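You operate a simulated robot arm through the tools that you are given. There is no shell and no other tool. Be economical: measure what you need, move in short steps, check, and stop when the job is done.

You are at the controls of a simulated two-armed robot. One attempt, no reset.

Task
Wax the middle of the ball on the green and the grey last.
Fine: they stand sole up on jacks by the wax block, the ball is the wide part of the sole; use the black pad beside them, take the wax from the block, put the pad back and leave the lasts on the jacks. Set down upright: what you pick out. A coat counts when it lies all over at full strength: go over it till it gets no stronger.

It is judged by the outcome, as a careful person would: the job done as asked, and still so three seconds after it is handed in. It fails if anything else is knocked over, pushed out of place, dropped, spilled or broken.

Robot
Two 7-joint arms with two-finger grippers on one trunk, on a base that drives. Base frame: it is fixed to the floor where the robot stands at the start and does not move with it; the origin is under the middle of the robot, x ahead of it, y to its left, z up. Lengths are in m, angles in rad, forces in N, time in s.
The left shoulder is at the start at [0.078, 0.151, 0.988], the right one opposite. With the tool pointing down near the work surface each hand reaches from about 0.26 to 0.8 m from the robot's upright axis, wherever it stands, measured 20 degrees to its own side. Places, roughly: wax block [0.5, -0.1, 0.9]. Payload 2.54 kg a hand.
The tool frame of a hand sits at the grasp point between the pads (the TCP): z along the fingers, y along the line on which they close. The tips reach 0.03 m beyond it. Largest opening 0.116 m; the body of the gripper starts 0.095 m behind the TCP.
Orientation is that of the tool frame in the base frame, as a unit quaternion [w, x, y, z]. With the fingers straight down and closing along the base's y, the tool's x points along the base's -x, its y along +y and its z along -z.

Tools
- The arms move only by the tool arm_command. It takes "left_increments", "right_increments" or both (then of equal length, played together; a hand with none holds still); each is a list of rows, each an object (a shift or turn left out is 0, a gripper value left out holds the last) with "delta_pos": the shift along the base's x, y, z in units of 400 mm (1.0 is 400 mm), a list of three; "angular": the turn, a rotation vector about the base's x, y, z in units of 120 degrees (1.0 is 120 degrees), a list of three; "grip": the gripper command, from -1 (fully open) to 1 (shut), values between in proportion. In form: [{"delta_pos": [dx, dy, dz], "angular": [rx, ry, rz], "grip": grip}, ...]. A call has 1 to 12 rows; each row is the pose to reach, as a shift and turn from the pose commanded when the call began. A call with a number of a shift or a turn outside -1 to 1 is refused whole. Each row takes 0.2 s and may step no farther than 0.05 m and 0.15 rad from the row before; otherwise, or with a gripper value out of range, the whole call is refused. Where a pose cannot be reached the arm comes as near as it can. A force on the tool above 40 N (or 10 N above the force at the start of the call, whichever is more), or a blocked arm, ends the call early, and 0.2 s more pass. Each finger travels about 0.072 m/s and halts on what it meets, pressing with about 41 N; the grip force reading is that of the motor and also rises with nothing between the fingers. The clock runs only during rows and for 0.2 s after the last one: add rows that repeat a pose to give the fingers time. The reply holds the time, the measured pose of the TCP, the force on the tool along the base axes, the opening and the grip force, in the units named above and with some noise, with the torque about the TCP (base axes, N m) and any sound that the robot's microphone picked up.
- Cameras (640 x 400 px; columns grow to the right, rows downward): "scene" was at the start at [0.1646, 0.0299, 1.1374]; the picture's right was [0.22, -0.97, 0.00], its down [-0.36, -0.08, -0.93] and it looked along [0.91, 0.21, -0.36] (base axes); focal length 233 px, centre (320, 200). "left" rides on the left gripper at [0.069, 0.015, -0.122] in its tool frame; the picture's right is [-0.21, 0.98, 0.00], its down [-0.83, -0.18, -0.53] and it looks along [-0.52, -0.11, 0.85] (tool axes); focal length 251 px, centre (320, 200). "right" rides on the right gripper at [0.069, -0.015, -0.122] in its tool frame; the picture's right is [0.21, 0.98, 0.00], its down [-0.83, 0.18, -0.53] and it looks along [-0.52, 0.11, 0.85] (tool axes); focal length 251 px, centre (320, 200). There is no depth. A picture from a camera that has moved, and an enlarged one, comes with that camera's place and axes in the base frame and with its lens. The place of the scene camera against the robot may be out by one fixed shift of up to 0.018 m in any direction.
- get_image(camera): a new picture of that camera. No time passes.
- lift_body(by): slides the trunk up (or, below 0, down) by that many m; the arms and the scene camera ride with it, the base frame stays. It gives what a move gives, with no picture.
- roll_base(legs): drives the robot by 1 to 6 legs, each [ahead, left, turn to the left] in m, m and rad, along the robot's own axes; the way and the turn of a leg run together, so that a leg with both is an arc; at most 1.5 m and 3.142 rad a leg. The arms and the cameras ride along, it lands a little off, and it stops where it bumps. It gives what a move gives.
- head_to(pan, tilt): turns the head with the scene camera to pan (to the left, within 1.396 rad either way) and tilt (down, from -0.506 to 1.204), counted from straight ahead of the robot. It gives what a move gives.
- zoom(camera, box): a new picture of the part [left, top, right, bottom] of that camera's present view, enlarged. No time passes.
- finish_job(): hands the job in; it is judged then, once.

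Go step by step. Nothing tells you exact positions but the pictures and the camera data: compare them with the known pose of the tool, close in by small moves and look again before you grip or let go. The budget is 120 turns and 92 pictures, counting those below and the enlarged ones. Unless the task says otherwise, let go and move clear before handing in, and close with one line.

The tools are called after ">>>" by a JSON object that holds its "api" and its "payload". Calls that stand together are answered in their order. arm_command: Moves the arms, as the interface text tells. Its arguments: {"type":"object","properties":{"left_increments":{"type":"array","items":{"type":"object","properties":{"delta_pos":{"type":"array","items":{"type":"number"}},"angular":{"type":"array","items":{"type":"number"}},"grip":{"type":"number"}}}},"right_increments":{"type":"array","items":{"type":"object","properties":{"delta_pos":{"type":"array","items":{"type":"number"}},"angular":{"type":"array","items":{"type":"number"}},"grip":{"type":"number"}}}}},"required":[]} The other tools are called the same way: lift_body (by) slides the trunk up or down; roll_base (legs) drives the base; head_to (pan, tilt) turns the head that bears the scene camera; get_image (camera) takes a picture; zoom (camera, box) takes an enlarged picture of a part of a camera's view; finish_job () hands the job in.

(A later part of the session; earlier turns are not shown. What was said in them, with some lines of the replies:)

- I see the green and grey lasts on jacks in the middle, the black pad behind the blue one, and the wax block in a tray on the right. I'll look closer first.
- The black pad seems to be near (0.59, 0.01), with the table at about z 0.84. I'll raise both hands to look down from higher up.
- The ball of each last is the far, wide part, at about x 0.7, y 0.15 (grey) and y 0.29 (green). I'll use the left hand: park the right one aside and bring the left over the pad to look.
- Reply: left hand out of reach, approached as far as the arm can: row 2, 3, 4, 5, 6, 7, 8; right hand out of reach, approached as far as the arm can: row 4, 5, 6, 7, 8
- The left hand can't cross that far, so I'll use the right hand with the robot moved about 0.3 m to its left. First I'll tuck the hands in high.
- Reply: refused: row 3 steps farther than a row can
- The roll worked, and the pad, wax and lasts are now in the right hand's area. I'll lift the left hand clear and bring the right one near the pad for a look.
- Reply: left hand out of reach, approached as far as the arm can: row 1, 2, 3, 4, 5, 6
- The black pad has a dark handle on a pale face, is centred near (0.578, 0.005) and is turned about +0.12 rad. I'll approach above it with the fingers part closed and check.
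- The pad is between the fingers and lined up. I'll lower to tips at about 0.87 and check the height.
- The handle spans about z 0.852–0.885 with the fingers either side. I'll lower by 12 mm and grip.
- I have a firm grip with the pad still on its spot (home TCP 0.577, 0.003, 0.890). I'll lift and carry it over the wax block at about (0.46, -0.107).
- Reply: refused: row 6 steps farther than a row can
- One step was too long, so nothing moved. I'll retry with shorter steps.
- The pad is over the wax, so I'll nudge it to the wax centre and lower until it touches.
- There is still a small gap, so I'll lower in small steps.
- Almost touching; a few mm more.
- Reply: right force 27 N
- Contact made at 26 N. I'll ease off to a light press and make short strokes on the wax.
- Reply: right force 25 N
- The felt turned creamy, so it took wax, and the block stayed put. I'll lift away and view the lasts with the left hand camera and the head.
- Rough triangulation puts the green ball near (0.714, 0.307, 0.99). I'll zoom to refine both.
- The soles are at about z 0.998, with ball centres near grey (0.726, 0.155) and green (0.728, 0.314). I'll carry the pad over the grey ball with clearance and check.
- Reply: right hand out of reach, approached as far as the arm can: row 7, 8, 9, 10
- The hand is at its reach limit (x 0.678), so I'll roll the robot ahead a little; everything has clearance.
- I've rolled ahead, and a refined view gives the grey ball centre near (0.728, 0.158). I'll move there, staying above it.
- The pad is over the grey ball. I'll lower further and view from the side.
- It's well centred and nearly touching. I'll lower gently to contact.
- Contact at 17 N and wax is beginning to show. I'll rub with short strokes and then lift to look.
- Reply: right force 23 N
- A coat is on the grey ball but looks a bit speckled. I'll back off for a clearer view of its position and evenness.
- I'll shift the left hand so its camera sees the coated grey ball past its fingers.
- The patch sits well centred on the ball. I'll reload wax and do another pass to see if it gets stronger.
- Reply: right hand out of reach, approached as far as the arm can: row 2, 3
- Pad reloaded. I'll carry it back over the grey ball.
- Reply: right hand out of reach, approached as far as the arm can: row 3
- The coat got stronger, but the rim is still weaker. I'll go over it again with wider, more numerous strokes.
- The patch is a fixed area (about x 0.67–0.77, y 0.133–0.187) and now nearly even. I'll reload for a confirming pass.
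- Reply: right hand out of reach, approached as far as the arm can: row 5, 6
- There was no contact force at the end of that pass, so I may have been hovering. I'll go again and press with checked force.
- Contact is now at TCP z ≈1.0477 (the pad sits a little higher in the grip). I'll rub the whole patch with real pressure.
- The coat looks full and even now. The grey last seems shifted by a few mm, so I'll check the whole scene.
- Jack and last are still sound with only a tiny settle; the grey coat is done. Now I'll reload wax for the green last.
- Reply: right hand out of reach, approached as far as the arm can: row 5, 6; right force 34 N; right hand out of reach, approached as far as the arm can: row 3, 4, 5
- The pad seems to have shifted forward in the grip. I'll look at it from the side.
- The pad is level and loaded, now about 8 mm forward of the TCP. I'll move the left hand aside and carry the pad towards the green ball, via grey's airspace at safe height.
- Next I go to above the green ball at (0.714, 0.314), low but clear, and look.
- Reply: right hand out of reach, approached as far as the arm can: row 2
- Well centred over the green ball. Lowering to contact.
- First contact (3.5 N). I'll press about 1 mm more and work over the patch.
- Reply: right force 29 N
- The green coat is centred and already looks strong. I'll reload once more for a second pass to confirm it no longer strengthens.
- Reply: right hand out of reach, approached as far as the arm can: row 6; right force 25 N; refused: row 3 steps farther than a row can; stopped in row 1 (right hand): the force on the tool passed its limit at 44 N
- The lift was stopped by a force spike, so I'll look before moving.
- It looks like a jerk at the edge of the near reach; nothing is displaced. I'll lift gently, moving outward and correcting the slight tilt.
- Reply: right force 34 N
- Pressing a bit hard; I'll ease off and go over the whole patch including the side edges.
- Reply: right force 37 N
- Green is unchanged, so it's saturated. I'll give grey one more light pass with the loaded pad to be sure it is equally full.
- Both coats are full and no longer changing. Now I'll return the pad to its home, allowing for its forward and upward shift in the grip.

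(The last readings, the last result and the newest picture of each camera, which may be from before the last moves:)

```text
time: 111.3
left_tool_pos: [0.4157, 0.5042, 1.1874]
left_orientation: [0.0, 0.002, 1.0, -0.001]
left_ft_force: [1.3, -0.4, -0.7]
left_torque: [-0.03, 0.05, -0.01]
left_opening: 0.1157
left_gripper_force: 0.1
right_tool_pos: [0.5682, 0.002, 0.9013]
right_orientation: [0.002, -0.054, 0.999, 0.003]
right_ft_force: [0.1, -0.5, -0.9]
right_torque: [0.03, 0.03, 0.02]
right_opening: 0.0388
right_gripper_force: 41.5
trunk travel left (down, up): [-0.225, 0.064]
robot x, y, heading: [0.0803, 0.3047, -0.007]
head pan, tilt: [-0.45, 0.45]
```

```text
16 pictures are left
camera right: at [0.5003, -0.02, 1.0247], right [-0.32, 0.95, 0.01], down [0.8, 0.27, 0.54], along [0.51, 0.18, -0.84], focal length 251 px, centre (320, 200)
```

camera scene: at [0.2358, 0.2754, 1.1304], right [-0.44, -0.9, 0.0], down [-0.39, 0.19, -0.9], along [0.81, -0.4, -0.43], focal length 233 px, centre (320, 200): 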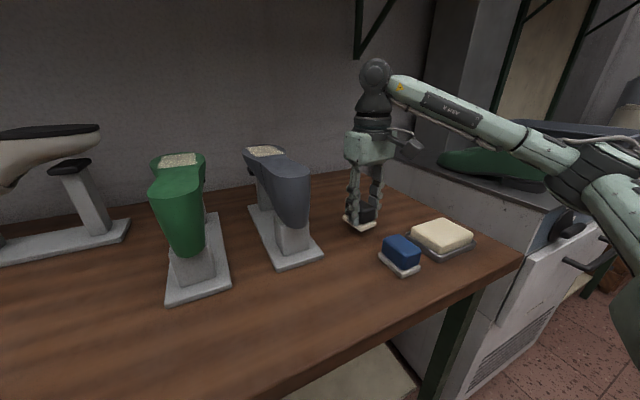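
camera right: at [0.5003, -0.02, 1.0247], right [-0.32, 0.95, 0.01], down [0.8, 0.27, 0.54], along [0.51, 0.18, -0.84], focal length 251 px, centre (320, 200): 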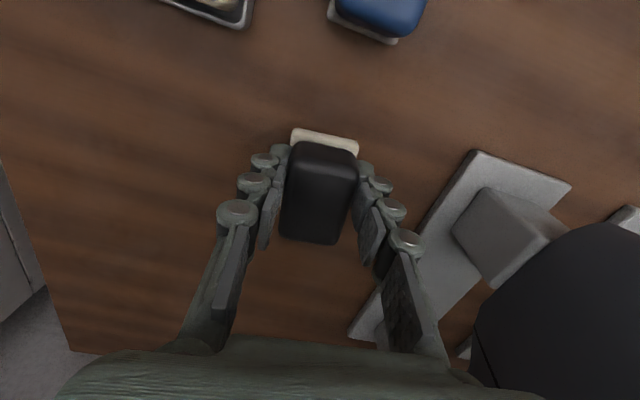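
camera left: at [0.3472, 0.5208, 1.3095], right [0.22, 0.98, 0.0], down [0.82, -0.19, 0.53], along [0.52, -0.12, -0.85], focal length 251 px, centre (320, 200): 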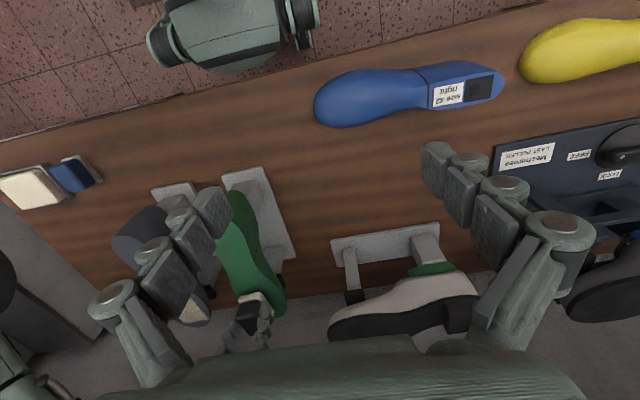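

The pad's edge lines up with its original place (0.547). I'll check tilt, then lower.

>>> {"api": "arm_command", "payload": {"right_increments": [{"delta_pos": [0, 0, -0.015], "grip": 1}, {"delta_pos": [0, 0, -0.03], "grip": 1}, {"delta_pos": [0, 0, -0.036], "grip": 1}, {"delta_pos": [0, 0, -0.036], "grip": 1}]}}

>>> {"api": "zoom", "payload": {"camera": "scene", "box": [325, 180, 405, 240]}}

```text
time: 112.3
left_tool_pos: [0.4164, 0.5049, 1.1875]
left_orientation: [0.0, 0.002, 1.0, 0.0]
left_ft_force: [0.5, -0.3, 0.6]
left_torque: [0.03, -0.04, -0.03]
left_opening: 0.1159
left_gripper_force: 0.2
right_tool_pos: [0.567, 0.0031, 0.8864]
right_orientation: [0.001, -0.055, 0.998, 0.003]
right_ft_force: [0.9, 0.2, -0.9]
right_torque: [0.01, 0.03, 0.01]
right_opening: 0.039
right_gripper_force: 41.3
trunk travel left (down, up): [-0.225, 0.064]
robot x, y, heading: [0.081, 0.3082, -0.008]
head pan, tilt: [-0.45, 0.45]
```

```text
6.67 times, centred on (365, 210) of scene
camera zoom: at [0.2357, 0.2753, 1.1303], right [-0.44, -0.9, 0.0], down [-0.39, 0.19, -0.9], along [0.81, -0.4, -0.44], focal length 1553 px, centre (20, 133)
```

zoom: 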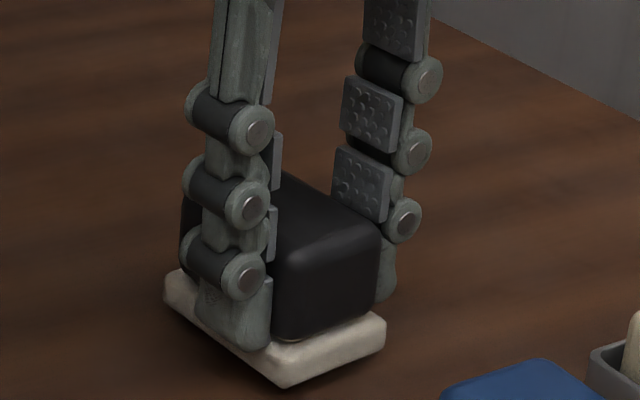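

Just above the table, nearly level. I'll lower in small steps until I feel it.

>>> {"api": "arm_command", "payload": {"right_increments": [{"delta_pos": [0, 0, -0.004], "grip": 1}, {"delta_pos": [0, 0, -0.007], "grip": 1}, {"delta_pos": [0, 0, -0.007], "grip": 1}]}}

>>> {"api": "arm_command", "payload": {"right_increments": [{"delta_pos": [0, 0, -0.003], "grip": 1}, {"delta_pos": [0, 0, -0.003], "grip": 1}]}}

```text
time: 113.2
left_tool_pos: [0.4162, 0.504, 1.1877]
left_orientation: [0.0, 0.003, 1.0, 0.001]
left_ft_force: [-0.3, 0.5, 0.2]
left_torque: [-0.03, 0.0, 0.0]
left_opening: 0.1163
left_gripper_force: 0.1
right_tool_pos: [0.5673, 0.004, 0.8851]
right_orientation: [0.001, -0.055, 0.999, 0.002]
right_ft_force: [-0.6, -0.5, -1.4]
right_torque: [-0.01, -0.03, 0.01]
right_opening: 0.0386
right_gripper_force: 41.0
trunk travel left (down, up): [-0.225, 0.064]
robot x, y, heading: [0.0782, 0.3091, -0.002]
head pan, tilt: [-0.45, 0.45]
```

```text
time: 113.8
left_tool_pos: [0.4165, 0.5051, 1.1879]
left_orientation: [0.0, 0.003, 1.0, 0.0]
left_ft_force: [-0.6, -0.5, 0.9]
left_torque: [0.02, -0.02, 0.01]
left_opening: 0.1162
left_gripper_force: 0.1
right_tool_pos: [0.5669, 0.0052, 0.884]
right_orientation: [0.001, -0.054, 0.999, 0.003]
right_ft_force: [-0.3, 0.5, -0.3]
right_torque: [-0.01, 0.01, 0.0]
right_opening: 0.0385
right_gripper_force: 41.4
trunk travel left (down, up): [-0.225, 0.064]
robot x, y, heading: [0.0789, 0.3036, -0.003]
head pan, tilt: [-0.45, 0.45]
```

>>> {"api": "arm_command", "payload": {"right_increments": [{"delta_pos": [0, -0.003, -0.004], "grip": 1}, {"delta_pos": [0, -0.003, -0.004], "grip": 1}]}}

>>> {"api": "arm_command", "payload": {"right_increments": [{"delta_pos": [0, 0, -0.004], "grip": 1}, {"delta_pos": [0, 0, -0.004], "grip": 1}]}}

```text
time: 114.3
left_tool_pos: [0.4152, 0.5041, 1.1879]
left_orientation: [0.0, 0.003, 1.0, 0.0]
left_ft_force: [-0.7, -0.2, 0.7]
left_torque: [0.01, 0.0, -0.02]
left_opening: 0.1162
left_gripper_force: 0.0
right_tool_pos: [0.5685, 0.0044, 0.8818]
right_orientation: [0.001, -0.055, 0.998, 0.003]
right_ft_force: [-0.2, 0.0, -1.5]
right_torque: [-0.03, -0.04, 0.0]
right_opening: 0.0386
right_gripper_force: 41.0
trunk travel left (down, up): [-0.225, 0.064]
robot x, y, heading: [0.0791, 0.3062, -0.004]
head pan, tilt: [-0.45, 0.45]
```

```text
time: 115.0
left_tool_pos: [0.4145, 0.505, 1.1882]
left_orientation: [0.0, 0.002, 1.0, 0.0]
left_ft_force: [0.9, 0.0, -0.5]
left_torque: [0.01, -0.02, 0.02]
left_opening: 0.1159
left_gripper_force: 0.1
right_tool_pos: [0.5676, 0.0055, 0.8827]
right_orientation: [0.002, -0.055, 0.998, 0.003]
right_ft_force: [5.5, -3.6, 15.7]
right_torque: [-0.43, 0.11, 0.12]
right_opening: 0.0387
right_gripper_force: 41.0
trunk travel left (down, up): [-0.225, 0.064]
robot x, y, heading: [0.076, 0.3068, -0.005]
head pan, tilt: [-0.45, 0.45]
```

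The pad rests on the table. I'll ease the pressure and open.

>>> {"api": "arm_command", "payload": {"right_increments": [{"delta_pos": [0, 0, 0.003], "grip": 1}, {"delta_pos": [0, 0, 0.003], "grip": 0.1}, {"delta_pos": [0, 0, 0.003], "grip": -0.2}, {"delta_pos": [0, 0, 0.003], "grip": -0.2}, {"delta_pos": [0, 0, 0.003], "grip": -0.2}]}}

>>> {"api": "zoom", "payload": {"camera": "scene", "box": [325, 180, 405, 240]}}

```text
time: 116.2
left_tool_pos: [0.4157, 0.5049, 1.1876]
left_orientation: [0.0, 0.003, 1.0, 0.0]
left_ft_force: [0.3, 0.3, -0.2]
left_torque: [-0.01, -0.01, -0.01]
left_opening: 0.1162
left_gripper_force: 0.0
right_tool_pos: [0.5675, 0.0031, 0.8813]
right_orientation: [0.0, -0.055, 0.998, 0.002]
right_ft_force: [0.1, -0.2, -1.1]
right_torque: [-0.01, 0.02, -0.05]
right_opening: 0.0697
right_gripper_force: 0.0
trunk travel left (down, up): [-0.225, 0.064]
robot x, y, heading: [0.0801, 0.3111, -0.01]
head pan, tilt: [-0.45, 0.45]
```

```text
6.67 times, centred on (365, 210) of scene
camera zoom: at [0.2357, 0.2753, 1.1303], right [-0.44, -0.9, 0.0], down [-0.39, 0.19, -0.9], along [0.81, -0.4, -0.44], focal length 1553 px, centre (20, 133)
```

zoom: 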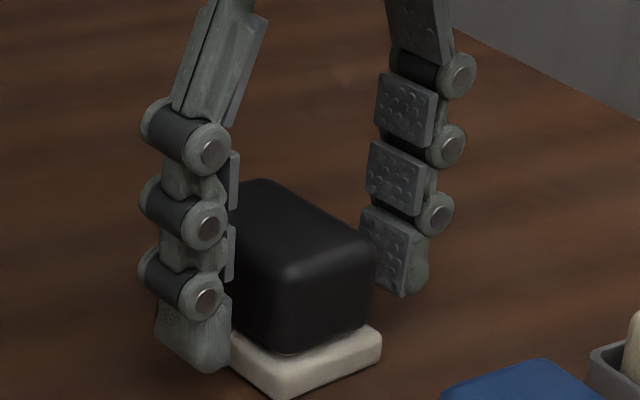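

Pad stands flat and released. I'll lift straight up and away.

>>> {"api": "arm_command", "payload": {"right_increments": [{"delta_pos": [0, 0, 0.06]}, {"delta_pos": [0, 0, 0.16]}, {"delta_pos": [0, 0, 0.28]}, {"delta_pos": [0, 0, 0.4]}, {"delta_pos": [-0.05, -0.02, 0.5]}, {"delta_pos": [-0.1, -0.05, 0.55]}]}}

>>> {"api": "get_image", "payload": {"camera": "right"}}

>>> {"api": "get_image", "payload": {"camera": "scene"}}

>>> {"api": "zoom", "payload": {"camera": "scene", "box": [130, 130, 330, 310]}}

```text
time: 117.5
left_tool_pos: [0.4156, 0.5052, 1.1885]
left_orientation: [0.0, 0.003, 1.0, -0.001]
left_ft_force: [-0.5, -0.6, 0.0]
left_torque: [-0.01, 0.01, -0.01]
left_opening: 0.116
left_gripper_force: 0.0
right_tool_pos: [0.5226, -0.0182, 1.1013]
right_orientation: [0.001, -0.055, 0.999, 0.004]
right_ft_force: [-0.8, 0.0, 0.2]
right_torque: [-0.03, 0.0, -0.01]
right_opening: 0.0698
right_gripper_force: 0.1
trunk travel left (down, up): [-0.225, 0.064]
robot x, y, heading: [0.0768, 0.3096, -0.008]
head pan, tilt: [-0.45, 0.45]
```

```text
13 pictures are left
camera right: at [0.4568, -0.0403, 1.2237], right [-0.32, 0.95, 0.01], down [0.8, 0.27, 0.54], along [0.51, 0.18, -0.84], focal length 251 px, centre (320, 200)
```

right: 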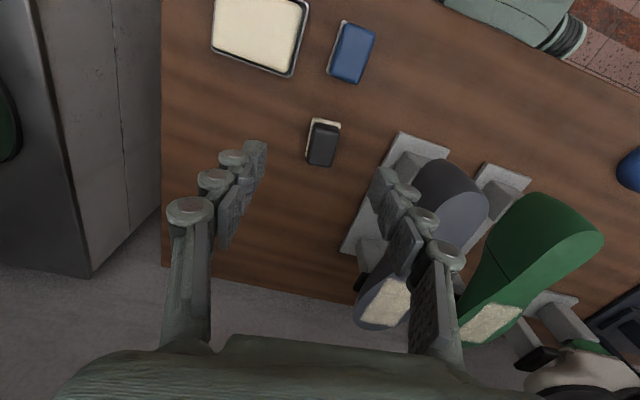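

```text
12 pictures are left
camera scene: at [0.2352, 0.2753, 1.1304], right [-0.44, -0.9, 0.0], down [-0.39, 0.19, -0.9], along [0.81, -0.4, -0.43], focal length 233 px, centre (320, 200)
```

scene: 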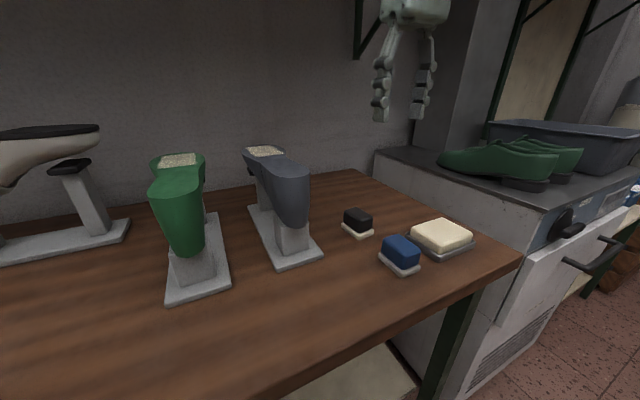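

```text
2.22 times, centred on (230, 220) of scene
camera zoom: at [0.2352, 0.2753, 1.1304], right [-0.44, -0.9, 0.0], down [-0.39, 0.19, -0.9], along [0.81, -0.4, -0.43], focal length 518 px, centre (520, 156)
```

zoom: 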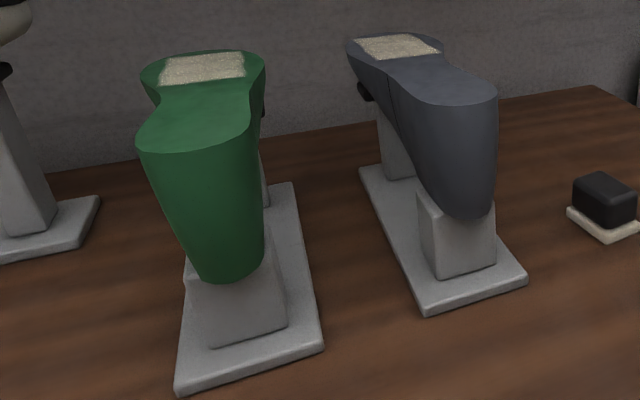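

The pad is back upright and the lasts are on their jacks. One last close look at both coats.

>>> {"api": "zoom", "payload": {"camera": "right", "box": [340, 250, 540, 360]}}

```text
3.20 times, centred on (440, 305) of right
camera zoom: at [0.4568, -0.0403, 1.2237], right [-0.32, 0.95, 0.01], down [0.8, 0.27, 0.54], along [0.51, 0.18, -0.84], focal length 805 px, centre (-64, -136)
```

zoom: 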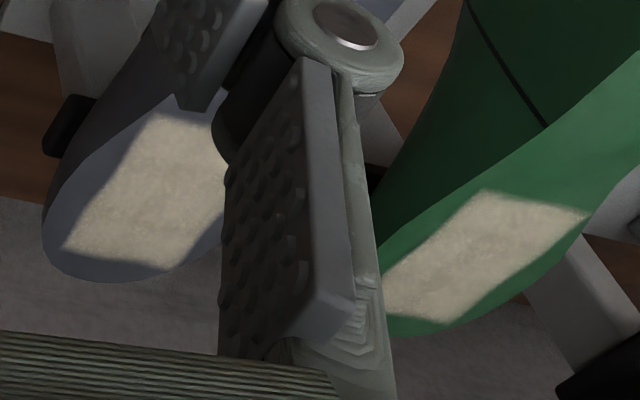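

Both coats are full and even, and nothing else has been disturbed, so I'm handing in.

>>> {"api": "finish_job", "payload": {}}

```text
The job is handed in.
```

I waxed the middle of the ball on the green and the grey last until another pass made no visible difference. The black pad is back upright where it stood, and both lasts are still on their jacks; the grey one shifted by 2–3 mm on its jack during rubbing.
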